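You operate a simulated robot arm through the tools that you are given. There is no shell and no other tool.

You run a simulated two-armed robot. Do the job below in one go: nothing can be reset, and whatever is moved stays where it is left.

Task
Give the blue roller two strokes of grease, then put it back.
Fine: its place is its peg; stand it on the grease pin, open the valve, pump, and shut the valve before lifting it off. Set down upright: what you pick out.

Only the result counts: the job must be done as asked and must still hold three seconds after the hand-in. Knocking over, shifting, dropping, spilling or breaking anything else fails it.

Robot
Two 6-joint arms with fingered hands on one trunk that stands fixed in place. Base frame: the origin is at the foot of the trunk, x ahead of it, y to its left, z up; the work surface is at about z = 850. Lengths are in mm, angles in rad, forces in N, time in s.
The left shoulder is at [70, 191, 1063], the right one opposite. Each reaches about 983 mm from its shoulder. Payload 4.7 kg a hand.
Tool frame (each hand has its own): the origin (TCP) lies between the finger pads and is the grasp point; the fingertips stand 36 mm ahead of it; z points along the fingers, y is the line along which they close. The gripper opens to 120 mm; its body begins 42 mm behind the TCP. The gripper is a hand of 5 fingers: y runs from the thumb to the fingers, the wrist lies at [-18, -113, -198] in the tool frame, and closing takes about 1.5 s.
Orientation is that of the tool frame in the base frame, as [roll, pitch, yaw] about the fixed x, y, z axes, in that order (R = Rz(yaw) Ry(pitch) Rx(roll)). With the fingers straight down and the wrist toward the robot, the tool's x, y and z point along [0, 1, 0], [1, 0, 0] and [0, 0, -1] of the base frame.

Tools
- The arms move only by the tool servo_tool. It takes "left_plan", "right_plan" or both (then of equal length, played together; a hand with none holds still); each is a list that holds one entry, the list of rows, each a list of 6 numbers: the shift along the tool's x, y, z in mm, then the turn, a rotation vector about the tool's x, y, z in rad. In form: [[[dx, dy, dz, rx, ry, rz], ...]]. A call has 1 to 20 rows; each row is the pose to reach, as a shift and turn from the pose commanded when the call began, along the tool's axes at that moment. "left_gripper" and "right_gripper" are, for a hand that has rows, the gripper command, from -1 (fully open) to 1 (shut), values between in proportion, set as the call begins (left out, the last holds). A row lasts 0.2 s, in which the tool goes at most 50 mm and 0.15 rad; a call with a longer step from one row to the next is refused whole, and so is a gripper value outside its range. Where a pose cannot be reached the arm comes as near as it can. A force on the tool above 40 N (or 10 N above the force at the start of the call, whichever is more), or a blocked arm, ends the call early, and 0.2 s more pass. The fingers move at their own pace (about 45 mm/s each) and stop on an object; they squeeze with about 29 N. The grip force told is the motor's: it shows also when the fingers shut on nothing. Time passes only in rows, and 0.2 s behind the last, so rows that repeat a pose let the fingers close. The reply holds the time, the measured pose of the TCP, the force on the tool along the base axes, the opening and the grip force, in the units named above and with some noise, with the torque about the TCP (base axes, N m) and any sound that the robot's microphone picked up.
- Cameras (640 x 400 px; columns grow to the right, rows downward): "scene" is now at [137.1, 35.7, 1320.9]; the picture's right is [0.39, -0.92, 0.00], its down [-0.25, -0.10, -0.96] and it looks along [0.89, 0.37, -0.27] (base axes); focal length 287 px, centre (320, 200). "left" rides on the left gripper at [-72, -91, -143] in its tool frame; the picture's right is [-0.80, -0.28, 0.53], its down [0.53, -0.73, 0.42] and it looks along [0.27, 0.62, 0.74] (tool axes); focal length 234 px, centre (320, 200). "right" rides on the right gripper at [73, -91, -143] in its tool frame; the picture's right is [-0.80, 0.28, -0.53], its down [-0.53, -0.73, 0.42] and it looks along [-0.27, 0.62, 0.74] (tool axes); focal length 234 px, centre (320, 200). There is no depth. A picture from a camera that has moved, and an enlarged one, comes with that camera's place and axes in the base frame and with its lens.
- get_image(camera): a new picture of that camera. The clock stands still meanwhile.
- raise_lower(by): slides the trunk up (or, below 0, down) by that many mm; the arms and the scene camera ride with it, the base frame stays. It gives what a move gives, with no picture.
- set_fingers(index, middle, ring, little, thumb_bend, thumb_turn, hand): sets how far each is bent, from 0 (flat) to 1 (curled in); at 0.3 the hand is open as for a grip, at 0.7 the pads meet at the TCP. One left out holds its place. A second passes; each finger stops where it meets its share of the squeeze, and holds until it gets a number again. A gripper value or a shape takes the hand back. It gives what a move gives, with no picture; readings hold the bend of each and the force on index, middle, ring, little, thumb and palm. thumb_turn goes from beside the hand (0) to across from the fingers (1), as for a grip.
- hand_shape(shape, hand): the hand has 5 fingers and takes this shape, open, in about a second: jaw (thumb against the fingers, like two jaws); tri (thumb and two fingers); tip (a fingertip pinch); poke (one finger out to press); point (the index stretched); flat (the hand flat); cup (the hand cupped); fist (a fist). The gripper value then closes the fingers along that shape, each until it touches; the sizes above hold for jaw. It gives what a move gives, with no picture.
- head_to(pan, tilt): turns the head with the scene camera to pan (to the left, within 1.501 rad either way) and tilt (down, from -0.506 to 1.204), counted from straight ahead of the robot. It gives what a move gives.
- inspect(camera, box): a new picture of the part [left, top, right, bottom] of that camera's present view, enlarged. The clock stands still meanwhile.
- sign_off(): hands the job in; it is judged then, once.

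Places have to be worked out from the pictures, the camera data and where the tool is seen. Open the grippers and draw the arms clear of the work before you hand the job in, unless the task says otherwise.

The tools are called after ">>>" as name(argument=value, ...) on one line, values as JSON. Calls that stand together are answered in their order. servo_tool: Moves the arms, as the interface text tells. Its arguments: {"type":"object","properties":{"left_plan":{"type":"array","items":{"type":"array","items":{"type":"array","items":{"type":"number"}}}},"left_gripper":{"type":"number"},"right_plan":{"type":"array","items":{"type":"array","items":{"type":"array","items":{"type":"number"}}}},"right_gripper":{"type":"number"}},"required":[]} The other tools are called the same way: raise_lower (by) moves the trunk up or down; hand_shape (shape, hand) gives the hand a shape; set_fingers (index, middle, ring, little, thumb_bend, thumb_turn, hand) moves the fingers one by one; head_to (pan, tilt) turns the head that bears the scene camera; get_image (camera) takes a picture; inspect (camera, box) takes an enlarged picture of a part of a camera's view; sign_off () hands the job in.

At the start:

```text
clock: 0.0
left_tool_pos: [408.1, 478.7, 1296.9]
left_ee_rot: [3.14, -0.001, 1.571]
left_ft_force: [0.6, -0.5, -0.2]
left_torque: [0.0, 0.0, 0.01]
left_gripper_width: 119.4
left_gripper_force: 0.0
left_shape: jaw
left_bend: [0.3, 0.3, 0.3, 0.3, 0.3, 0.98]
left_finger forces: [0.0, 0.1, 0.0, 0.0, 0.0, 0.0]
right_tool_pos: [705.1, 68.5, 1333.8]
right_ee_rot: [3.141, 0.0, 1.57]
right_ft_force: [0.6, -0.6, -0.6]
right_torque: [0.01, 0.04, 0.0]
right_gripper_width: 119.6
right_gripper_force: 0.0
right_shape: jaw
right_bend: [0.3, 0.3, 0.3, 0.3, 0.3, 0.98]
right_finger forces: [0.1, 0.1, 0.1, 0.1, 0.0, 0.1]
trunk travel left (down, up): [-539.0, 401.0]
head pan, tilt (commanded): [0.4, 0.272]
```

scene: 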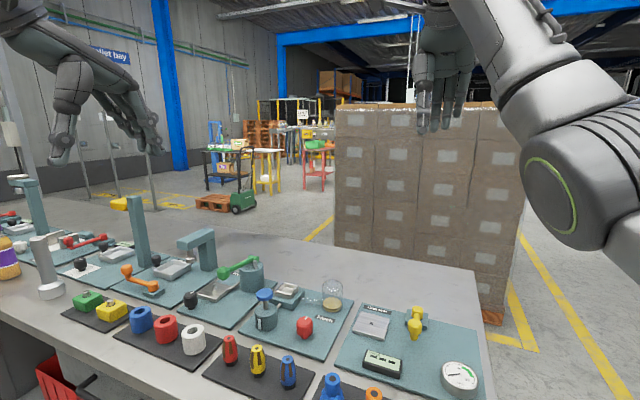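
right: 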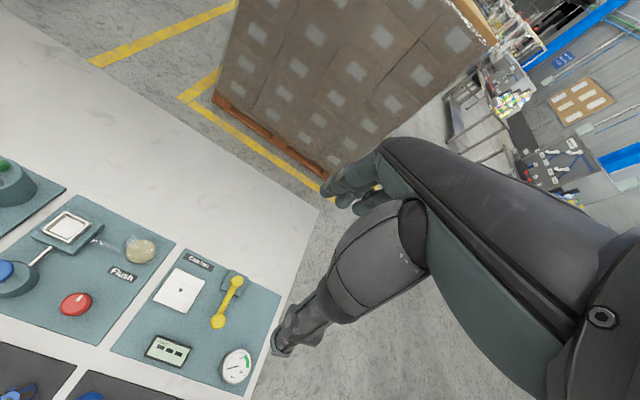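
left: 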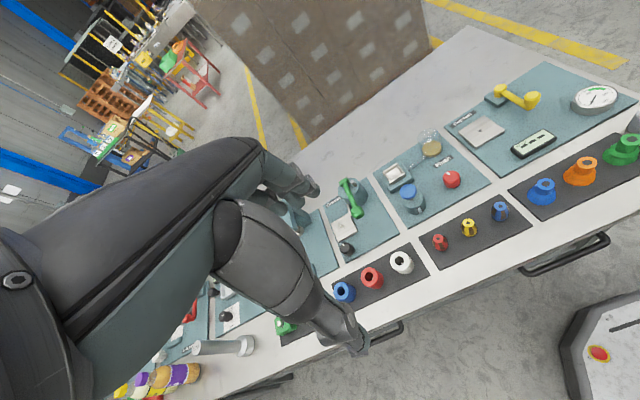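

I see a long bench with several stations; I need to find the grease station and the blue roller. I'll take enlarged looks at the scene first.

>>> inspect(camera="scene", box=[0, 160, 320, 400])

>>> inspect(camera="scene", box=[160, 200, 500, 400])

>>> inspect(camera="left", box=[240, 80, 640, 330])

```text
1.67 times, centred on (160, 280) of scene
camera zoom: at [137.1, 35.7, 1320.9], right [0.39, -0.92, 0.0], down [-0.25, -0.1, -0.96], along [0.89, 0.37, -0.27], focal length 478 px, centre (587, 67)
```

zoom: 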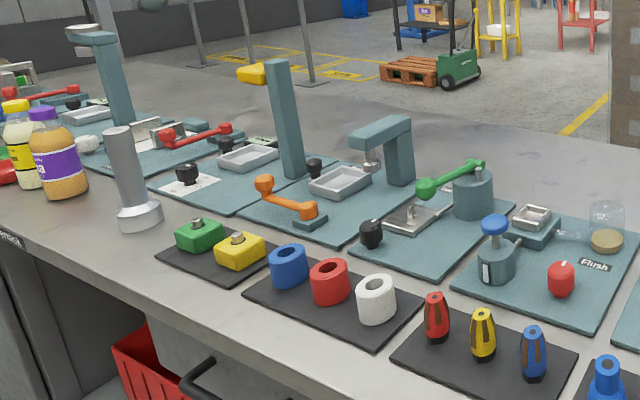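

```text
1.88 times, centred on (330, 300) of scene
camera zoom: at [137.1, 35.7, 1320.9], right [0.39, -0.92, 0.0], down [-0.25, -0.1, -0.96], along [0.89, 0.37, -0.27], focal length 540 px, centre (301, 12)
```

zoom: 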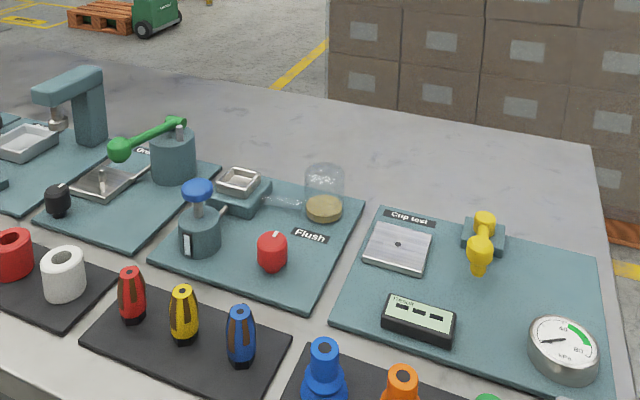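

```text
1.60 times, centred on (440, 205) of left
camera zoom: at [318.8, 404.4, 1442.2], right [-0.28, -0.8, -0.53], down [-0.73, 0.53, -0.42], along [0.62, 0.27, -0.74], focal length 375 px, centre (128, 192)
```

zoom: 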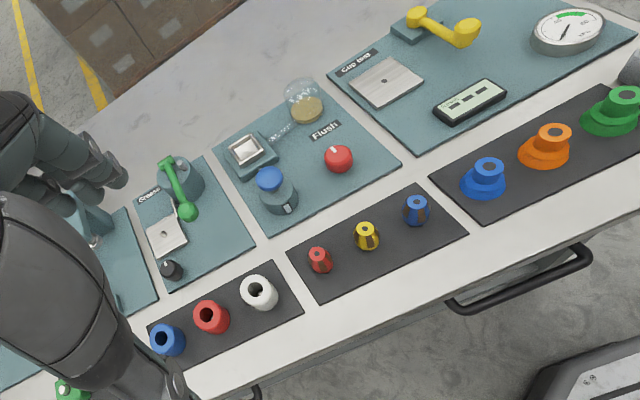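

The grease station seems to be the plate with the black knob, the pin in a small tray and the green lever; the blue roller stands at about (496, 632). I turn the head toward that station for a closer view.

>>> head_to(pan=0.8, tilt=0.6)

```text
clock: 0.9
left_tool_pos: [409.4, 477.9, 1298.0]
left_ee_rot: [3.141, -0.001, 1.571]
left_ft_force: [0.4, 0.1, -0.5]
left_torque: [0.02, -0.01, 0.0]
left_gripper_width: 119.6
left_gripper_force: 0.0
left_shape: jaw
left_bend: [0.3, 0.3, 0.3, 0.3, 0.3, 0.98]
left_finger forces: [0.1, 0.1, 0.0, 0.0, 0.1, 0.0]
right_tool_pos: [705.2, 69.4, 1332.3]
right_ee_rot: [-3.141, 0.0, 1.57]
right_ft_force: [-0.8, 0.3, 0.4]
right_torque: [0.0, -0.01, -0.02]
right_gripper_width: 119.4
right_gripper_force: 0.1
right_shape: jaw
right_bend: [0.3, 0.3, 0.3, 0.3, 0.3, 0.98]
right_finger forces: [0.1, 0.1, 0.1, 0.1, 0.0, 0.1]
trunk travel left (down, up): [-539.0, 401.0]
head pan, tilt (commanded): [0.799, 0.6]
```

Head turned; now I take a full scene picture.

>>> get_image(camera="scene")

>>> inspect(camera="scene", box=[260, 120, 500, 270])

```text
taken
camera scene: at [112.8, 62.7, 1291.0], right [0.72, -0.7, 0.0], down [-0.39, -0.4, -0.83], along [0.58, 0.59, -0.56], focal length 287 px, centre (320, 200)
```

scene: 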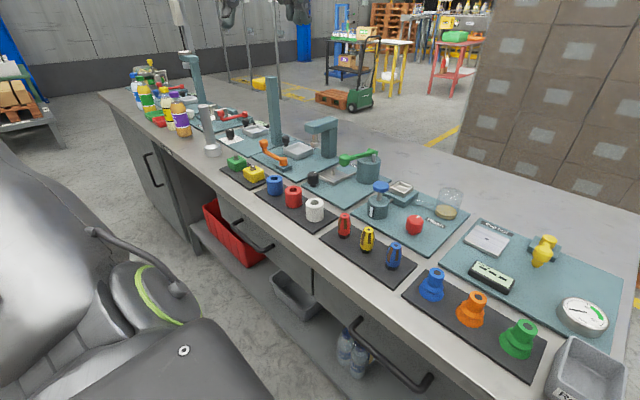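

```text
2.67 times, centred on (380, 195) of scene
camera zoom: at [112.8, 62.7, 1291.0], right [0.72, -0.7, 0.0], down [-0.39, -0.4, -0.83], along [0.58, 0.59, -0.56], focal length 765 px, centre (160, 213)
```

zoom: 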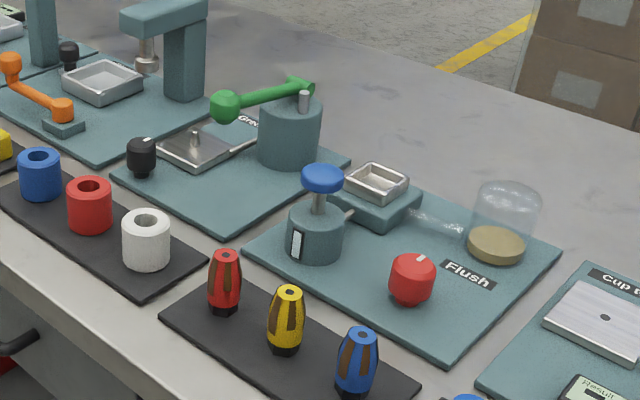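

Blue roller: about (497, 638), some 44 mm wide and 42 mm tall; valve knob about (595, 588); pin about (710, 595); pump body behind it. I move the left hand above the roller to view it with the hand camera.

>>> servo_tool(left_plan=[[[20, 11, 31, 0, 0, 0], [40, 22, 62, 0, 0, 0], [60, 33, 93, 0, 0, 0], [80, 44, 124, 0, 0, 0], [100, 55, 155, 0, 0, 0], [120, 66, 186, 0, 0, 0], [140, 77, 217, 0, 0, 0], [160, 88, 238, 0, 0, 0], [160, 88, 238, 0, 0, 0]]])

>>> get_image(camera="left")

>>> get_image(camera="scene")

```text
clock: 2.9
left_tool_pos: [537.7, 591.4, 1057.7]
left_ee_rot: [3.142, 0.0, 1.571]
left_ft_force: [0.0, -0.2, -0.1]
left_torque: [0.04, 0.03, -0.02]
left_gripper_width: 119.9
left_gripper_force: 0.0
left_shape: jaw
left_bend: [0.3, 0.3, 0.3, 0.3, 0.3, 0.98]
left_finger forces: [0.0, 0.1, 0.0, 0.0, 0.1, 0.0]
left hand out of reach, approached as far as the arm can: row 2, 3, 4, 5, 6, 7, 8, 9
right_tool_pos: [705.1, 67.8, 1332.5]
right_ee_rot: [3.141, -0.001, 1.57]
right_ft_force: [-0.4, 0.7, -0.5]
right_torque: [-0.02, -0.01, 0.0]
right_gripper_width: 119.8
right_gripper_force: 0.1
right_shape: jaw
right_bend: [0.3, 0.3, 0.3, 0.3, 0.3, 0.98]
right_finger forces: [0.0, 0.0, 0.1, 0.1, 0.0, 0.0]
trunk travel left (down, up): [-539.0, 401.0]
head pan, tilt (commanded): [0.799, 0.6]
```

```text
taken
camera left: at [447.5, 518.5, 1201.0], right [-0.28, -0.8, -0.53], down [-0.73, 0.53, -0.42], along [0.62, 0.27, -0.74], focal length 234 px, centre (320, 200)
```

left: 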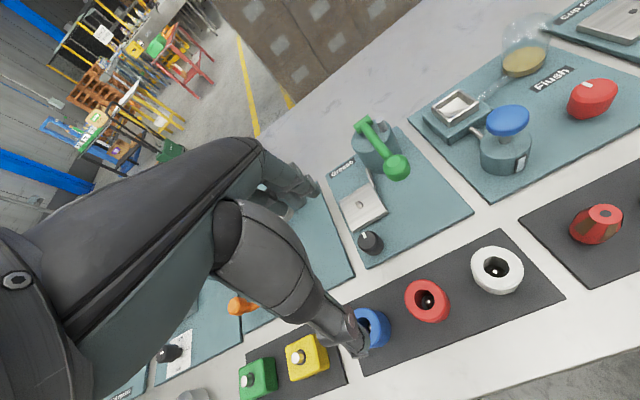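

```text
taken
camera scene: at [113.0, 62.5, 1290.9], right [0.72, -0.7, 0.0], down [-0.39, -0.4, -0.82], along [0.58, 0.59, -0.57], focal length 287 px, centre (320, 200)
```

scene: 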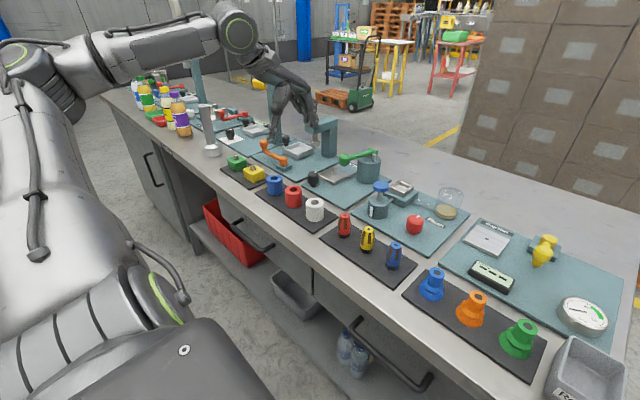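

The arm stopped short at (538, 591, 1058), likely because the wrist straight toward the robot is awkward here. I turn the hand about the vertical toward the shoulder line to see whether that frees the reach.

>>> servo_tool(left_plan=[[[0, 0, 0, 0, 0, -0.14], [0, 0, 0, 0, 0, -0.28], [0, 0, 0, 0, 0, -0.42], [0, 0, 0, 0, 0, -0.56], [0, 0, 0, 0, 0, -0.7], [0, 0, 0, 0, 0, -0.7]]])

```text
clock: 4.3
left_tool_pos: [536.0, 592.1, 1058.0]
left_ee_rot: [-3.142, -0.001, 2.272]
left_ft_force: [0.2, 0.1, -0.4]
left_torque: [-0.02, 0.01, -0.02]
left_gripper_width: 119.9
left_gripper_force: 0.0
left_shape: jaw
left_bend: [0.3, 0.3, 0.3, 0.3, 0.3, 0.98]
left_finger forces: [0.1, 0.0, 0.1, 0.0, 0.0, 0.0]
right_tool_pos: [704.8, 68.2, 1333.6]
right_ee_rot: [3.141, 0.001, 1.571]
right_ft_force: [-0.3, -0.1, 0.0]
right_torque: [-0.01, -0.01, -0.01]
right_gripper_width: 119.6
right_gripper_force: 0.1
right_shape: jaw
right_bend: [0.3, 0.3, 0.3, 0.3, 0.3, 0.98]
right_finger forces: [0.1, 0.1, 0.0, 0.0, 0.0, 0.0]
trunk travel left (down, up): [-539.0, 401.0]
head pan, tilt (commanded): [0.799, 0.6]
```

Turning worked fully (yaw 2.27). Now shift sideways toward the roller's place, (497, 638).

>>> servo_tool(left_plan=[[[30, 0, 0, 0, 0, 0], [60, 0, 0, 0, 0, 0], [60, 0, 0, 0, 0, 0]]])

>>> get_image(camera="left")

>>> get_image(camera="scene")

```text
clock: 5.1
left_tool_pos: [512.1, 623.7, 1054.8]
left_ee_rot: [-3.14, 0.0, 2.27]
left_ft_force: [0.6, 0.2, -0.8]
left_torque: [-0.06, 0.02, 0.01]
left_gripper_width: 120.1
left_gripper_force: 0.1
left_shape: jaw
left_bend: [0.3, 0.3, 0.3, 0.3, 0.3, 0.98]
left_finger forces: [0.0, 0.1, 0.0, 0.0, 0.1, 0.0]
left hand out of reach, approached as far as the arm can: row 2, 3
right_tool_pos: [707.0, 69.1, 1331.7]
right_ee_rot: [-3.141, 0.002, 1.569]
right_ft_force: [-0.3, 0.5, -0.6]
right_torque: [0.0, 0.05, 0.01]
right_gripper_width: 119.8
right_gripper_force: 0.0
right_shape: jaw
right_bend: [0.3, 0.3, 0.3, 0.3, 0.3, 0.98]
right_finger forces: [0.1, 0.0, 0.0, 0.0, 0.0, 0.0]
trunk travel left (down, up): [-539.0, 401.0]
head pan, tilt (commanded): [0.799, 0.6]
```

```text
taken
camera left: at [489.0, 508.5, 1199.1], right [0.3, -0.8, -0.52], down [-0.9, -0.06, -0.42], along [0.3, 0.6, -0.74], focal length 234 px, centre (320, 200)
```

left: 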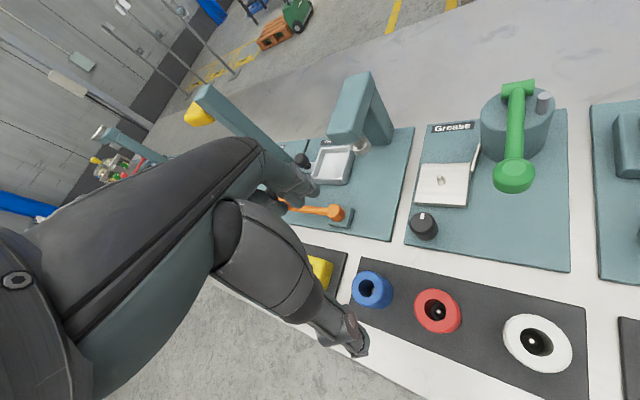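

```text
taken
camera scene: at [114.1, 63.5, 1290.7], right [0.72, -0.7, 0.0], down [-0.4, -0.41, -0.82], along [0.57, 0.59, -0.57], focal length 287 px, centre (320, 200)
```

scene: 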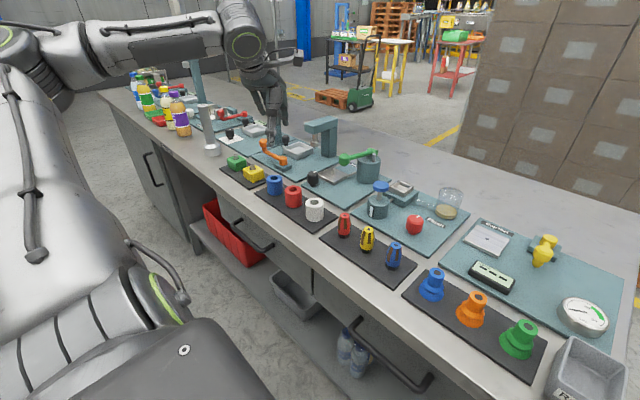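

From here the hand camera sees the grease station very well: plate with label "Grease", pin on a tray, black knob, green-ball pump lever. I zoom in to read details before moving.

>>> inspect(camera="left", box=[390, 60, 590, 285])

>>> inspect(camera="left", box=[330, 230, 590, 390])

>>> inspect(camera="scene", box=[250, 130, 400, 230])

```text
1.78 times, centred on (490, 172) of left
camera zoom: at [489.0, 508.5, 1199.1], right [0.3, -0.8, -0.52], down [-0.9, -0.06, -0.42], along [0.3, 0.6, -0.74], focal length 416 px, centre (18, 249)
```

zoom: 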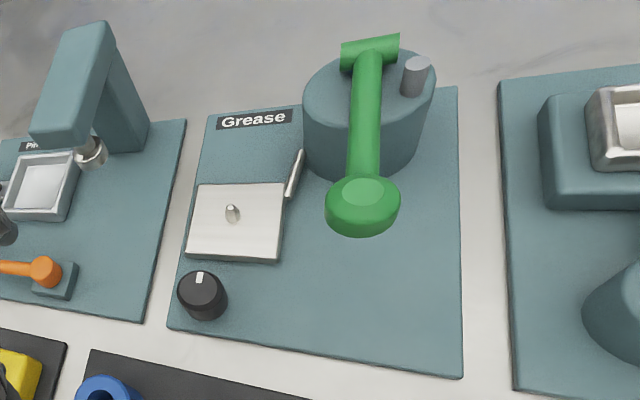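

```text
2.46 times, centred on (460, 310) of left
camera zoom: at [489.0, 508.5, 1199.1], right [0.3, -0.8, -0.52], down [-0.9, -0.06, -0.42], along [0.3, 0.6, -0.74], focal length 576 px, centre (-25, -71)
```

zoom: 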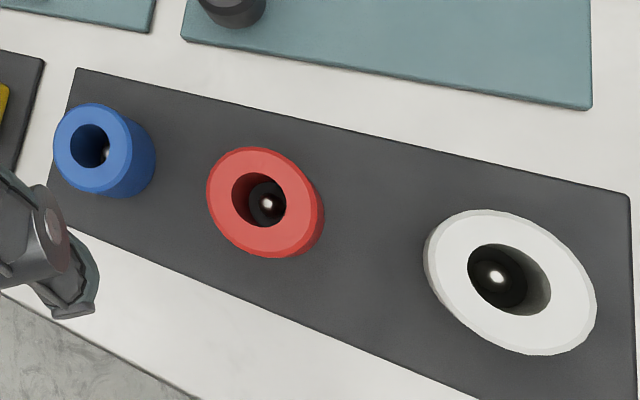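

```text
4.00 times, centred on (325, 180) of scene
camera zoom: at [114.1, 63.5, 1290.7], right [0.72, -0.7, 0.0], down [-0.4, -0.41, -0.82], along [0.57, 0.59, -0.57], focal length 1148 px, centre (300, 280)
```

zoom: 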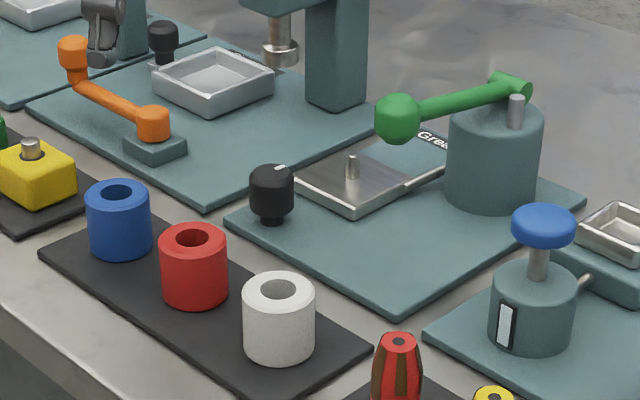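

Triangulated from both cameras: blue roller about (497, 633), top ~897, hole ~22 mm; knob top (595, 585, 889) with its mark pointing along +x; pin tip (667, 576, 877); lever ball (630, 499, 950) with pivot (752, 499, 931). The arm seems too folded here, so I raise the trunk.

>>> raise_lower(by=220)

```text
clock: 7.4
left_tool_pos: [510.6, 624.8, 1275.4]
left_ee_rot: [-3.141, 0.0, 2.27]
left_ft_force: [0.3, 0.0, -0.3]
left_torque: [0.01, -0.03, -0.05]
left_gripper_width: 119.9
left_gripper_force: 0.1
left_shape: jaw
left_bend: [0.3, 0.3, 0.3, 0.3, 0.3, 0.98]
left_finger forces: [0.0, 0.0, 0.0, 0.0, 0.0, 0.0]
right_tool_pos: [705.3, 69.6, 1551.7]
right_ee_rot: [-3.142, -0.001, 1.569]
right_ft_force: [-0.3, 0.2, 0.3]
right_torque: [0.02, -0.01, 0.0]
right_gripper_width: 119.7
right_gripper_force: 0.2
right_shape: jaw
right_bend: [0.3, 0.3, 0.3, 0.3, 0.3, 0.98]
right_finger forces: [0.0, 0.0, 0.0, 0.1, 0.1, 0.0]
trunk travel left (down, up): [-759.0, 181.0]
head pan, tilt (commanded): [0.799, 0.6]
```

The trunk is up 220; the path straight down would still pass too close to the shoulder, so I raise it another 160 mm.

>>> raise_lower(by=160)

```text
clock: 9.2
left_tool_pos: [509.4, 623.3, 1435.5]
left_ee_rot: [-3.141, -0.001, 2.271]
left_ft_force: [-0.1, -0.2, -0.4]
left_torque: [-0.01, -0.02, -0.02]
left_gripper_width: 119.8
left_gripper_force: 0.0
left_shape: jaw
left_bend: [0.3, 0.3, 0.3, 0.3, 0.3, 0.98]
left_finger forces: [0.1, 0.0, 0.0, 0.0, 0.0, 0.0]
right_tool_pos: [705.1, 69.9, 1713.0]
right_ee_rot: [-3.14, 0.0, 1.57]
right_ft_force: [-0.1, -0.6, 0.1]
right_torque: [0.01, 0.03, 0.01]
right_gripper_width: 119.7
right_gripper_force: 0.0
right_shape: jaw
right_bend: [0.3, 0.3, 0.3, 0.3, 0.3, 0.98]
right_finger forces: [0.0, 0.0, 0.0, 0.0, 0.0, 0.1]
trunk travel left (down, up): [-919.0, 21.0]
head pan, tilt (commanded): [0.799, 0.6]
```

Trunk is up 380. Now I swing out, descend to z≈1020 and come in over the roller with the yaw turned back to about 1.65.

>>> servo_tool(left_plan=[[[-29, 24, 20, 0, 0, 0.1], [-58, 48, 40, 0, 0, 0.2], [-86, 71, 60, 0, 0, 0.3], [-86, 71, 104, 0, 0, 0.4], [-86, 71, 148, 0, 0, 0.5], [-86, 71, 192, 0, 0, 0.6], [-86, 71, 237, 0, 0, 0.62], [-86, 71, 281, 0, 0, 0.62], [-86, 71, 326, 0, 0, 0.62], [-86, 71, 371, 0, 0, 0.62], [-86, 71, 415, 0, 0, 0.62], [-52, 46, 415, 0, 0, 0.62], [-18, 22, 415, 0, 0, 0.62], [16, -2, 415, 0, 0, 0.62], [16, -2, 415, 0, 0, 0.62]]])

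>>> get_image(camera="left")

>>> get_image(camera="scene")

```text
clock: 12.4
left_tool_pos: [499.1, 632.7, 1022.4]
left_ee_rot: [3.141, -0.002, 1.65]
left_ft_force: [0.4, 0.0, -0.1]
left_torque: [-0.02, 0.02, 0.02]
left_gripper_width: 120.1
left_gripper_force: 0.0
left_shape: jaw
left_bend: [0.3, 0.3, 0.3, 0.3, 0.3, 0.98]
left_finger forces: [0.0, 0.1, 0.0, 0.0, 0.0, 0.0]
right_tool_pos: [706.1, 68.0, 1712.2]
right_ee_rot: [-3.14, -0.001, 1.57]
right_ft_force: [0.5, -0.6, 0.6]
right_torque: [-0.02, 0.01, 0.01]
right_gripper_width: 119.8
right_gripper_force: 0.0
right_shape: jaw
right_bend: [0.3, 0.3, 0.3, 0.3, 0.3, 0.98]
right_finger forces: [0.1, 0.0, 0.0, 0.1, 0.1, 0.1]
trunk travel left (down, up): [-919.0, 21.0]
head pan, tilt (commanded): [0.799, 0.6]
```

```text
taken
camera left: at [414.9, 552.4, 1166.1], right [-0.21, -0.82, -0.52], down [-0.77, 0.47, -0.42], along [0.6, 0.31, -0.74], focal length 234 px, centre (320, 200)
```

left: 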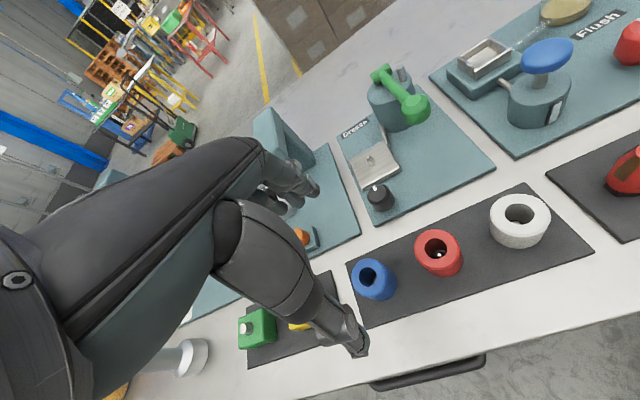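

```text
taken
camera scene: at [113.8, 62.6, 1670.8], right [0.72, -0.7, 0.0], down [-0.39, -0.4, -0.82], along [0.57, 0.59, -0.57], focal length 287 px, centre (320, 200)
```

scene: 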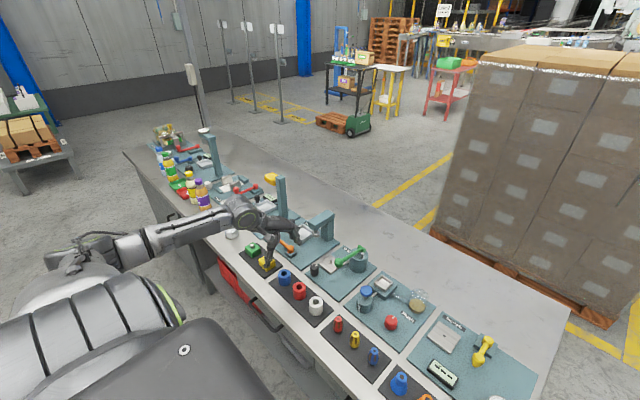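

The hand is now over the roller at z=1022. I zoom in to check the alignment with the roller and the finger clearances.

>>> inspect(camera="left", box=[280, 200, 480, 360])

>>> inspect(camera="scene", box=[220, 200, 400, 320])

```text
2.50 times, centred on (380, 280) of left
camera zoom: at [414.9, 552.4, 1166.1], right [-0.21, -0.82, -0.52], down [-0.77, 0.47, -0.42], along [0.6, 0.31, -0.74], focal length 585 px, centre (170, 0)
```

zoom: 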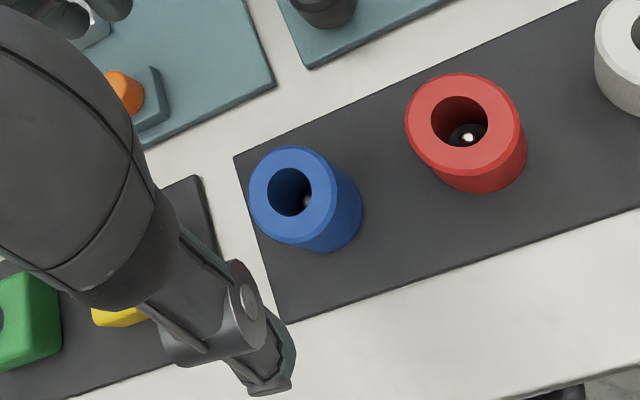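

```text
3.33 times, centred on (310, 260) of scene
camera zoom: at [113.8, 62.6, 1670.8], right [0.72, -0.7, 0.0], down [-0.39, -0.4, -0.82], along [0.57, 0.59, -0.57], focal length 956 px, centre (353, 0)
```

zoom: 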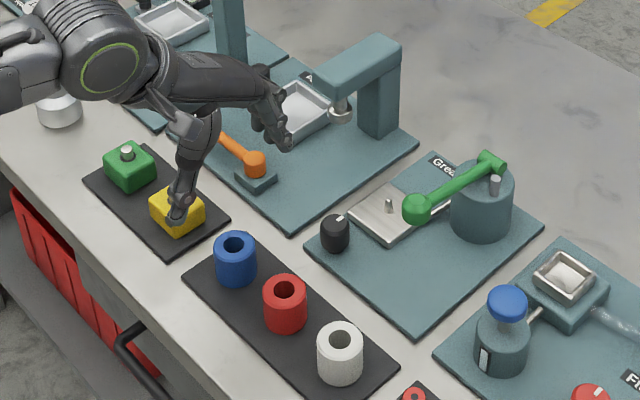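

The roller top is about (499, 637), z≈888. I narrow the hand to about 80 mm and descend to z≈950 for a closer check.

>>> servo_tool(left_plan=[[[1, 0, 20, 0, 0, 0.03], [2, 0, 40, 0, 0, 0.05], [3, 0, 60, 0, 0, 0.05], [4, 0, 72, 0, 0, 0.05], [4, 0, 72, 0, 0, 0.05]]], left_gripper=-0.33)

>>> get_image(camera="left")

>>> inspect(camera="scene", box=[220, 200, 400, 320])

```text
clock: 13.6
left_tool_pos: [496.3, 639.4, 950.5]
left_ee_rot: [3.142, 0.0, 1.599]
left_ft_force: [0.3, -0.9, 0.5]
left_torque: [-0.02, -0.01, -0.01]
left_gripper_width: 80.1
left_gripper_force: 0.0
left_shape: jaw
left_bend: [0.27, 0.38, 0.36, 0.35, 0.62, 0.99]
left_finger forces: [0.0, 0.0, 0.0, 0.1, 0.0, 0.0]
right_tool_pos: [703.8, 68.4, 1712.6]
right_ee_rot: [-3.141, 0.0, 1.571]
right_ft_force: [0.3, -1.0, 0.6]
right_torque: [0.0, -0.01, -0.04]
right_gripper_width: 119.7
right_gripper_force: 0.0
right_shape: jaw
right_bend: [0.3, 0.3, 0.3, 0.3, 0.3, 0.98]
right_finger forces: [0.1, 0.1, 0.0, 0.1, 0.0, 0.0]
trunk travel left (down, up): [-919.0, 21.0]
head pan, tilt (commanded): [0.799, 0.6]
```

```text
taken
camera left: at [409.4, 563.4, 1094.1], right [-0.26, -0.81, -0.52], down [-0.75, 0.51, -0.42], along [0.61, 0.28, -0.74], focal length 234 px, centre (320, 200)
```

left: 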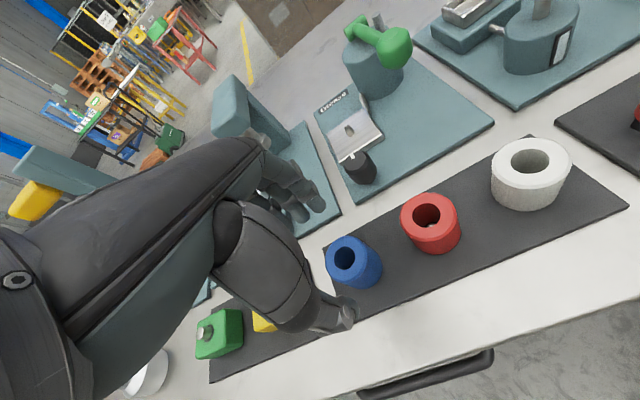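

```text
3.33 times, centred on (310, 260) of scene
camera zoom: at [112.8, 62.9, 1670.9], right [0.72, -0.7, 0.0], down [-0.39, -0.41, -0.82], along [0.58, 0.59, -0.57], focal length 956 px, centre (353, 0)
```

zoom: 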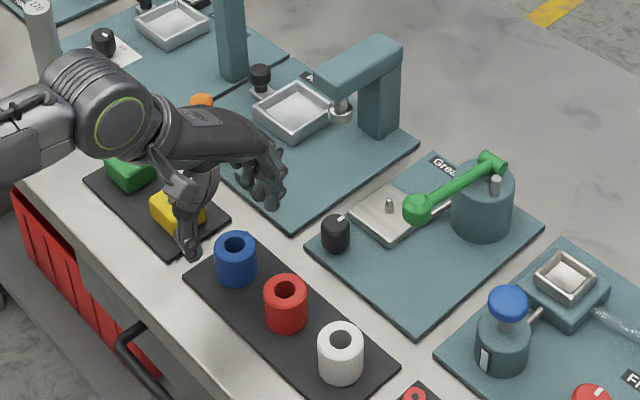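

The hole appears just where the axis under the TCP should project. I zoom to confirm before descending.

>>> inspect(camera="left", box=[270, 180, 430, 340])

```text
2.50 times, centred on (350, 260) of left
camera zoom: at [409.4, 563.4, 1094.1], right [-0.26, -0.81, -0.52], down [-0.75, 0.51, -0.42], along [0.61, 0.28, -0.74], focal length 585 px, centre (245, 50)
```

zoom: 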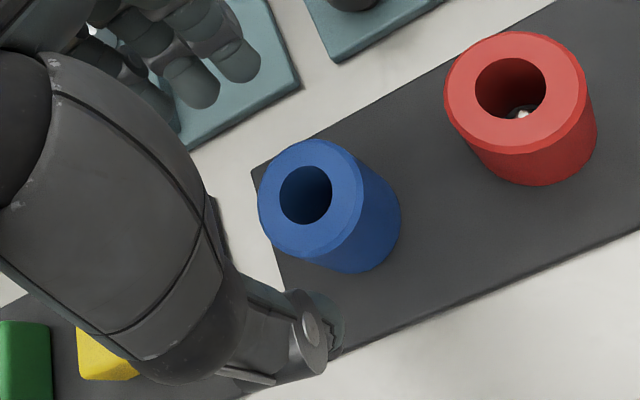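

I look closer at the fingers themselves to learn where each sits relative to the TCP.

>>> inspect(camera="left", box=[230, 130, 390, 230])

>>> inspect(camera="scene", box=[230, 215, 320, 285])

```text
4.00 times, centred on (310, 180) of left
camera zoom: at [409.4, 563.4, 1094.1], right [-0.26, -0.81, -0.52], down [-0.75, 0.51, -0.42], along [0.61, 0.28, -0.74], focal length 937 px, centre (360, 280)
```

zoom: 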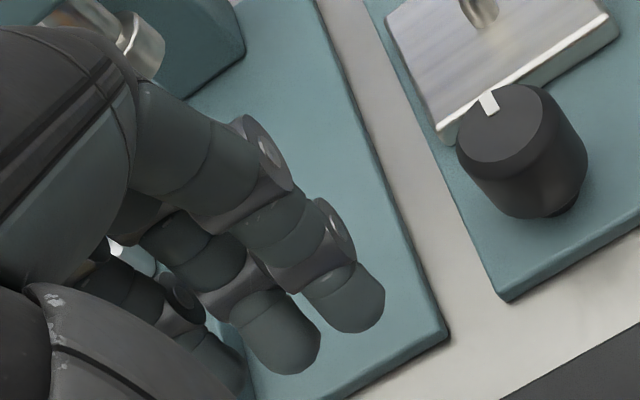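

```text
5.71 times, centred on (275, 250) of scene
camera zoom: at [112.8, 62.9, 1670.9], right [0.72, -0.7, 0.0], down [-0.39, -0.41, -0.82], along [0.58, 0.59, -0.57], focal length 1639 px, centre (577, -86)
```

zoom: 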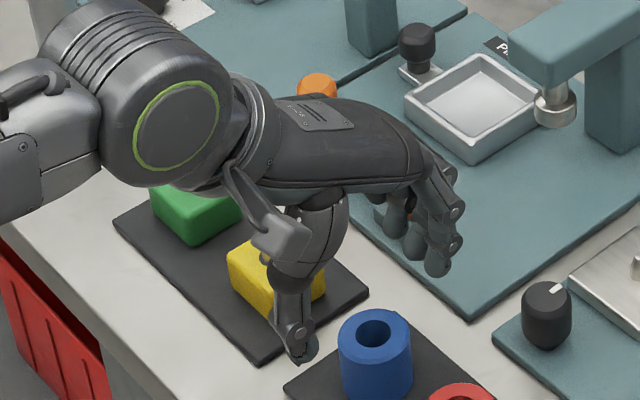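

The index and middle fingers straddle the TCP, ring and little stick out to the +y side toward the yellow block. A three-finger grip would keep those two out of the way, so I lift a little first and try the "tri" shape in free air.

>>> servo_tool(left_plan=[[[0, 0, -25, 0, 0, 0], [0, 0, -50, 0, 0, 0], [0, 0, -50, 0, 0, 0]]])

>>> hand_shape(hand="left", shape="tri")

>>> get_image(camera="left")

>>> inspect(camera="scene", box=[230, 200, 330, 280])

```text
clock: 14.4
left_tool_pos: [497.1, 639.1, 1000.4]
left_ee_rot: [-3.141, 0.0, 1.599]
left_ft_force: [0.9, 0.2, 0.7]
left_torque: [0.0, -0.02, 0.0]
left_gripper_width: 80.2
left_gripper_force: 0.0
left_shape: jaw
left_bend: [0.27, 0.39, 0.36, 0.35, 0.62, 0.99]
left_finger forces: [0.1, 0.0, 0.0, 0.0, 0.0, 0.0]
right_tool_pos: [705.7, 68.6, 1712.9]
right_ee_rot: [3.141, -0.002, 1.571]
right_ft_force: [0.7, -0.2, -0.4]
right_torque: [0.04, -0.01, 0.01]
right_gripper_width: 119.8
right_gripper_force: 0.1
right_shape: jaw
right_bend: [0.3, 0.3, 0.3, 0.3, 0.3, 0.98]
right_finger forces: [0.0, 0.1, 0.0, 0.0, 0.1, 0.1]
trunk travel left (down, up): [-919.0, 21.0]
head pan, tilt (commanded): [0.799, 0.6]
```

```text
clock: 15.3
left_tool_pos: [497.7, 639.5, 999.7]
left_ee_rot: [3.142, 0.0, 1.6]
left_ft_force: [-0.2, 0.5, -0.7]
left_torque: [-0.01, -0.02, 0.02]
left_gripper_width: 119.8
left_gripper_force: 0.1
left_shape: tri
left_bend: [0.3, 0.3, 0.99, 0.99, 0.3, 0.98]
left_finger forces: [0.0, 0.0, 0.1, 0.0, 0.0, 0.0]
right_tool_pos: [704.8, 68.3, 1713.5]
right_ee_rot: [3.141, -0.001, 1.571]
right_ft_force: [-0.2, 0.3, 0.1]
right_torque: [0.05, -0.01, 0.03]
right_gripper_width: 119.6
right_gripper_force: 0.1
right_shape: jaw
right_bend: [0.3, 0.3, 0.3, 0.3, 0.3, 0.98]
right_finger forces: [0.0, 0.0, 0.0, 0.1, 0.0, 0.0]
trunk travel left (down, up): [-919.0, 21.0]
head pan, tilt (commanded): [0.799, 0.6]
```

```text
taken
camera left: at [409.5, 562.9, 1143.8], right [-0.26, -0.81, -0.53], down [-0.75, 0.51, -0.42], along [0.61, 0.28, -0.74], focal length 234 px, centre (320, 200)
```

left: 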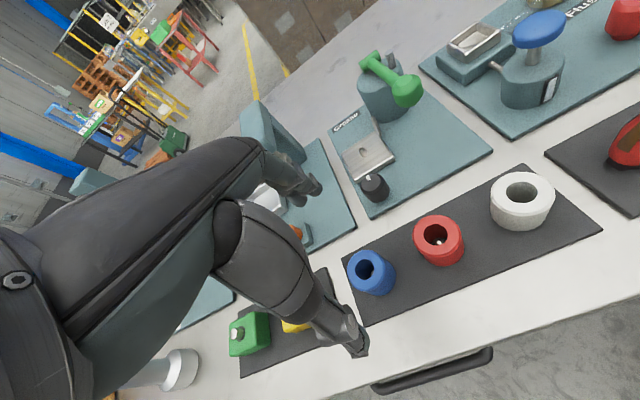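

```text
5.00 times, centred on (280, 240) of scene
camera zoom: at [112.8, 62.9, 1670.9], right [0.72, -0.7, 0.0], down [-0.39, -0.41, -0.82], along [0.58, 0.59, -0.57], focal length 1434 px, centre (520, 0)
```

zoom: 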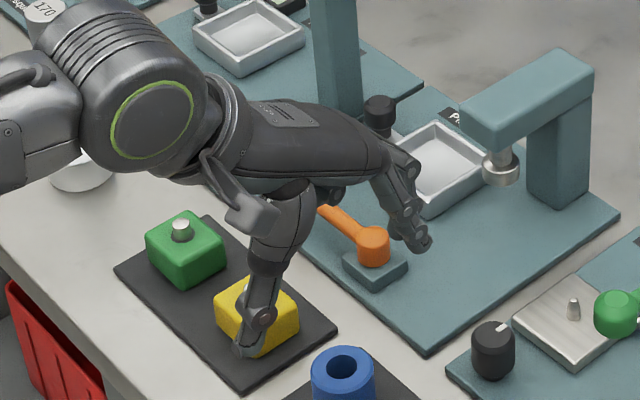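

"Tri" curls ring and little finger away, good. I pre-close to ~80 mm and descend in steps to z≈925.

>>> servo_tool(left_plan=[[[0, 0, 10, 0, 0, 0], [0, 0, 25, 0, 0, 0], [0, 0, 40, 0, 0, 0], [0, 0, 55, 0, 0, 0], [0, 0, 70, 0, 0, 0], [0, 0, 75, 0, 0, 0], [0, 0, 75, 0, 0, 0]]], left_gripper=-0.33)

>>> get_image(camera="left")

>>> inspect(camera="scene", box=[230, 220, 330, 300])

```text
clock: 16.9
left_tool_pos: [498.4, 637.1, 924.5]
left_ee_rot: [3.141, 0.001, 1.599]
left_ft_force: [-0.8, 0.2, 0.1]
left_torque: [0.0, -0.01, 0.02]
left_gripper_width: 80.5
left_gripper_force: 0.0
left_shape: tri
left_bend: [0.73, 0.38, 0.99, 0.99, 0.62, 0.99]
left_finger forces: [0.0, 0.0, 0.0, 0.0, 0.0, 0.0]
right_tool_pos: [704.6, 69.1, 1712.9]
right_ee_rot: [3.141, 0.0, 1.57]
right_ft_force: [0.5, -0.7, 0.1]
right_torque: [0.01, 0.01, -0.02]
right_gripper_width: 119.7
right_gripper_force: 0.1
right_shape: jaw
right_bend: [0.3, 0.3, 0.3, 0.3, 0.3, 0.98]
right_finger forces: [0.0, 0.0, 0.0, 0.0, 0.0, 0.0]
trunk travel left (down, up): [-919.0, 21.0]
head pan, tilt (commanded): [0.799, 0.6]
```

```text
taken
camera left: at [409.3, 561.1, 1068.5], right [-0.26, -0.81, -0.53], down [-0.75, 0.51, -0.42], along [0.61, 0.28, -0.74], focal length 234 px, centre (320, 200)
```

left: 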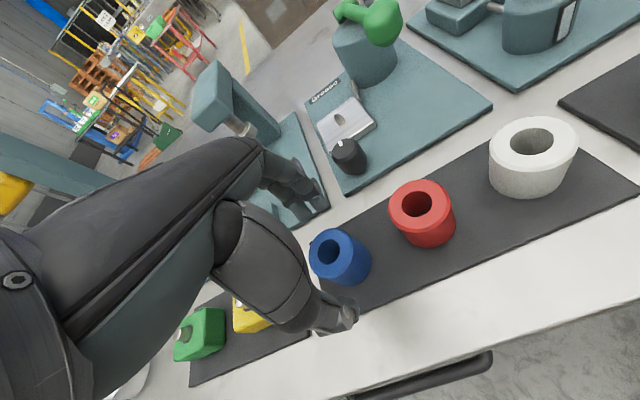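

```text
5.00 times, centred on (280, 260) of scene
camera zoom: at [112.7, 62.8, 1670.9], right [0.72, -0.7, 0.0], down [-0.39, -0.41, -0.82], along [0.58, 0.59, -0.57], focal length 1434 px, centre (520, -100)
```

zoom: 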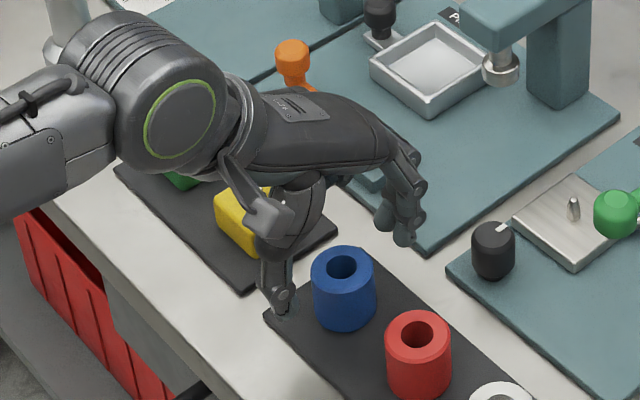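

The index reads a bend of 0.73 while the middle is at 0.38, which looks odd. I zoom in on the fingers before going lower.

>>> inspect(camera="left", box=[240, 140, 400, 240])

>>> inspect(camera="left", box=[240, 200, 420, 340])

>>> inspect(camera="scene", box=[260, 240, 320, 290])

```text
4.00 times, centred on (320, 190) of left
camera zoom: at [409.3, 561.1, 1068.5], right [-0.26, -0.81, -0.53], down [-0.75, 0.51, -0.42], along [0.61, 0.28, -0.74], focal length 937 px, centre (320, 240)
```

zoom: 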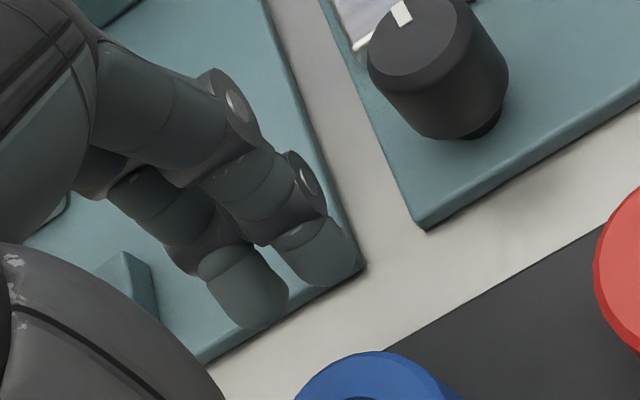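

```text
2.86 times, centred on (330, 270) of left
camera zoom: at [409.3, 561.1, 1068.5], right [-0.26, -0.81, -0.53], down [-0.75, 0.51, -0.42], along [0.61, 0.28, -0.74], focal length 669 px, centre (291, 0)
```

zoom: 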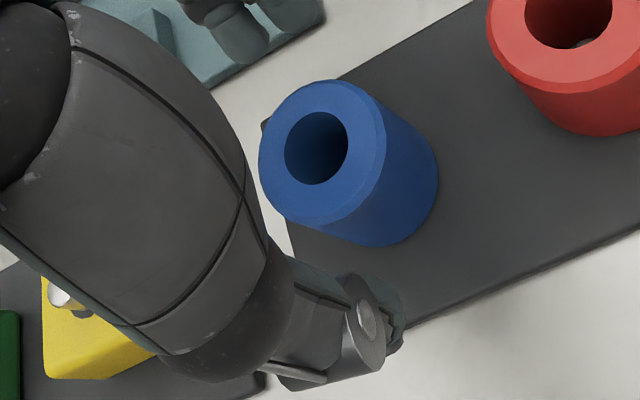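

```text
8.00 times, centred on (290, 265) of scene
camera zoom: at [112.7, 62.8, 1670.9], right [0.72, -0.7, 0.0], down [-0.39, -0.41, -0.82], along [0.58, 0.59, -0.57], focal length 2295 px, centre (560, -320)
```

zoom: 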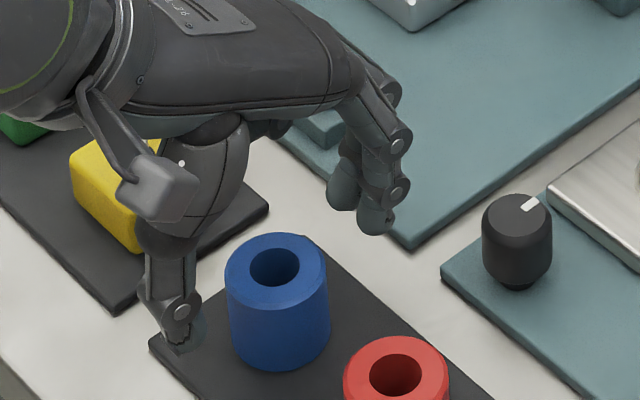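

Visually index and middle are symmetric and the roller is centred within ~1–2 mm under the TCP. I descend to z≈903, then close.

>>> servo_tool(left_plan=[[[0, 0, 8, 0, 0, 0], [0, 0, 16, 0, 0, 0], [0, 0, 22, 0, 0, 0], [0, 0, 22, 0, 0, 0]]])

>>> inspect(camera="scene", box=[260, 240, 320, 290])

>>> inspect(camera="left", box=[240, 160, 420, 340])

```text
clock: 17.9
left_tool_pos: [496.8, 638.5, 901.8]
left_ee_rot: [-3.141, -0.001, 1.601]
left_ft_force: [0.3, 0.6, -0.6]
left_torque: [0.01, 0.01, 0.0]
left_gripper_width: 80.1
left_gripper_force: 0.0
left_shape: tri
left_bend: [0.73, 0.38, 0.99, 0.99, 0.62, 0.99]
left_finger forces: [0.0, 0.0, 0.0, 0.1, 0.0, 0.1]
right_tool_pos: [704.5, 69.6, 1713.2]
right_ee_rot: [-3.142, 0.001, 1.57]
right_ft_force: [0.3, -0.8, -0.6]
right_torque: [0.04, 0.02, 0.02]
right_gripper_width: 119.9
right_gripper_force: 0.0
right_shape: jaw
right_bend: [0.3, 0.3, 0.3, 0.3, 0.3, 0.98]
right_finger forces: [0.0, 0.0, 0.0, 0.1, 0.0, 0.0]
trunk travel left (down, up): [-919.0, 21.0]
head pan, tilt (commanded): [0.799, 0.6]
```

```text
8.00 times, centred on (290, 265) of scene
camera zoom: at [112.8, 62.8, 1670.9], right [0.72, -0.7, 0.0], down [-0.39, -0.41, -0.82], along [0.58, 0.59, -0.57], focal length 2295 px, centre (560, -320)
```

zoom: 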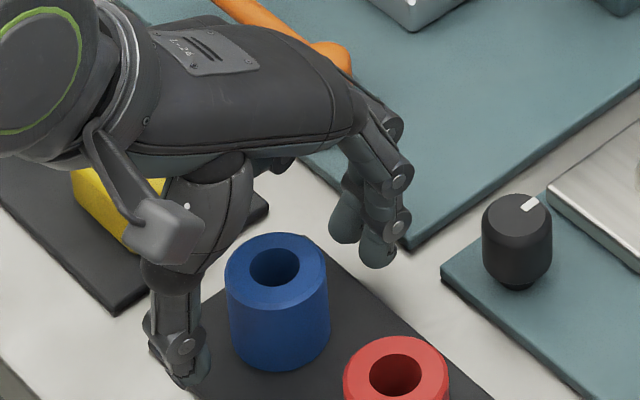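

```text
2.22 times, centred on (330, 250) of left
camera zoom: at [409.6, 561.7, 1046.3], right [-0.26, -0.81, -0.53], down [-0.75, 0.51, -0.42], along [0.61, 0.28, -0.74], focal length 520 px, centre (298, 89)
```

zoom: 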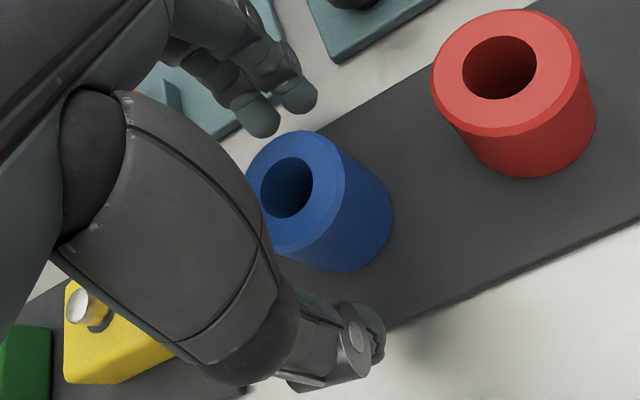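

Roller sits between thumb and two fingers with nothing else touched. I close the hand on it.

>>> servo_tool(left_plan=[[[0, 0, 0, 0, 0, 0], [0, 0, 0, 0, 0, 0], [0, 0, 0, 0, 0, 0], [0, 0, 0, 0, 0, 0], [0, 0, 0, 0, 0, 0], [0, 0, 0, 0, 0, 0], [0, 0, 0, 0, 0, 0]]], left_gripper=1)

>>> inspect(camera="scene", box=[260, 240, 320, 290])

>>> inspect(camera="left", box=[240, 160, 420, 340])

```text
clock: 19.5
left_tool_pos: [498.2, 637.7, 902.3]
left_ee_rot: [3.141, 0.0, 1.6]
left_ft_force: [0.5, 0.1, -0.1]
left_torque: [-0.03, -0.02, 0.0]
left_gripper_width: 35.7
left_gripper_force: 28.2
left_shape: tri
left_bend: [0.74, 0.56, 1.0, 1.0, 0.74, 1.0]
left_finger forces: [13.0, 11.6, 0.0, 0.1, 25.9, 0.1]
right_tool_pos: [706.3, 69.3, 1713.6]
right_ee_rot: [3.141, -0.001, 1.57]
right_ft_force: [0.2, 0.2, 0.1]
right_torque: [-0.02, 0.01, 0.01]
right_gripper_width: 119.8
right_gripper_force: 0.0
right_shape: jaw
right_bend: [0.3, 0.3, 0.3, 0.3, 0.3, 0.98]
right_finger forces: [0.0, 0.0, 0.0, 0.1, 0.0, 0.2]
trunk travel left (down, up): [-919.0, 21.0]
head pan, tilt (commanded): [0.799, 0.6]
```

```text
8.00 times, centred on (290, 265) of scene
camera zoom: at [112.9, 63.0, 1670.9], right [0.72, -0.7, 0.0], down [-0.39, -0.41, -0.82], along [0.58, 0.59, -0.57], focal length 2295 px, centre (560, -320)
```

zoom: 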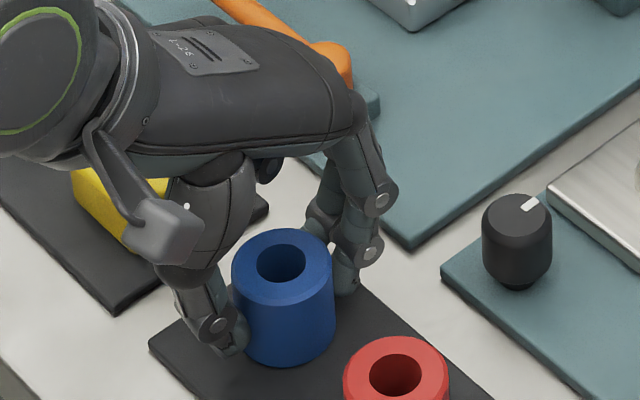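

```text
2.22 times, centred on (330, 250) of left
camera zoom: at [409.6, 561.8, 1046.3], right [-0.26, -0.81, -0.53], down [-0.75, 0.51, -0.42], along [0.61, 0.28, -0.74], focal length 520 px, centre (298, 89)
```

zoom: 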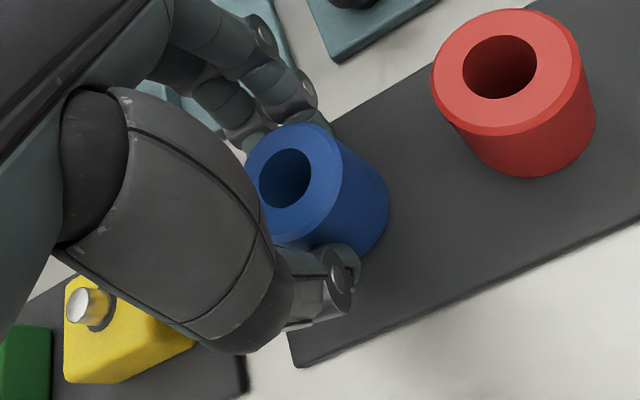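

Grip is firm (13+12 N vs 26 N), the roller moved only ~3 mm in x within its peg play. I lift it straight up by 90 mm.

>>> servo_tool(left_plan=[[[0, 0, -8, 0, 0, 0], [0, 0, -20, 0, 0, 0], [0, 0, -35, 0, 0, 0], [0, 0, -50, 0, 0, 0], [0, 0, -65, 0, 0, 0], [0, 0, -80, 0, 0, 0], [0, 0, -90, 0, 0, 0], [0, 0, -90, 0, 0, 0]]])

>>> get_image(camera="left")

>>> inspect(camera="scene", box=[240, 215, 360, 300])

```text
clock: 21.3
left_tool_pos: [497.1, 637.0, 991.1]
left_ee_rot: [-3.141, 0.002, 1.601]
left_ft_force: [-0.2, -0.2, -0.8]
left_torque: [0.04, -0.03, 0.02]
left_gripper_width: 35.8
left_gripper_force: 29.1
left_shape: tri
left_bend: [0.74, 0.56, 1.0, 1.0, 0.74, 1.0]
left_finger forces: [13.0, 11.8, 0.0, 0.1, 25.9, 0.1]
right_tool_pos: [704.9, 68.8, 1713.1]
right_ee_rot: [3.141, 0.001, 1.571]
right_ft_force: [-0.3, -0.2, -0.3]
right_torque: [0.01, 0.01, -0.01]
right_gripper_width: 119.7
right_gripper_force: 0.1
right_shape: jaw
right_bend: [0.3, 0.3, 0.3, 0.3, 0.3, 0.98]
right_finger forces: [0.0, 0.1, 0.1, 0.0, 0.0, 0.0]
trunk travel left (down, up): [-919.0, 21.0]
head pan, tilt (commanded): [0.799, 0.6]
```

```text
taken
camera left: at [409.2, 561.3, 1135.6], right [-0.26, -0.81, -0.52], down [-0.75, 0.51, -0.42], along [0.61, 0.28, -0.74], focal length 234 px, centre (320, 200)
```

left: 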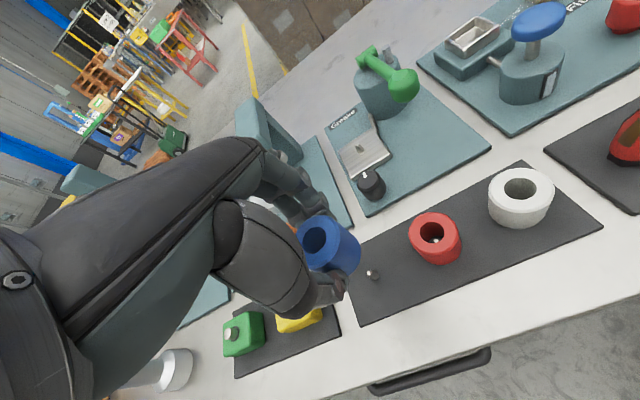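

```text
4.71 times, centred on (300, 258) of scene
camera zoom: at [113.0, 63.1, 1670.9], right [0.72, -0.7, 0.0], down [-0.39, -0.41, -0.82], along [0.58, 0.59, -0.57], focal length 1350 px, centre (414, -71)
```

zoom: 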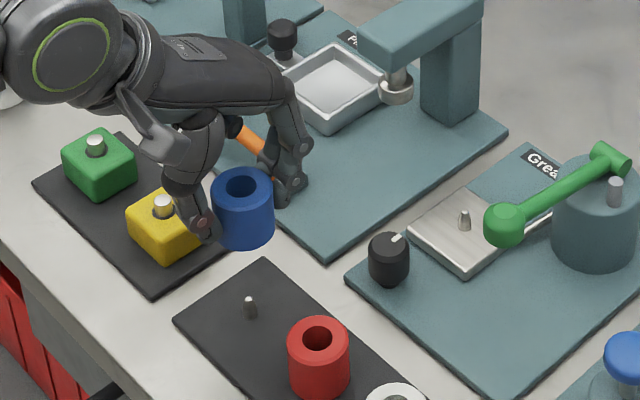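

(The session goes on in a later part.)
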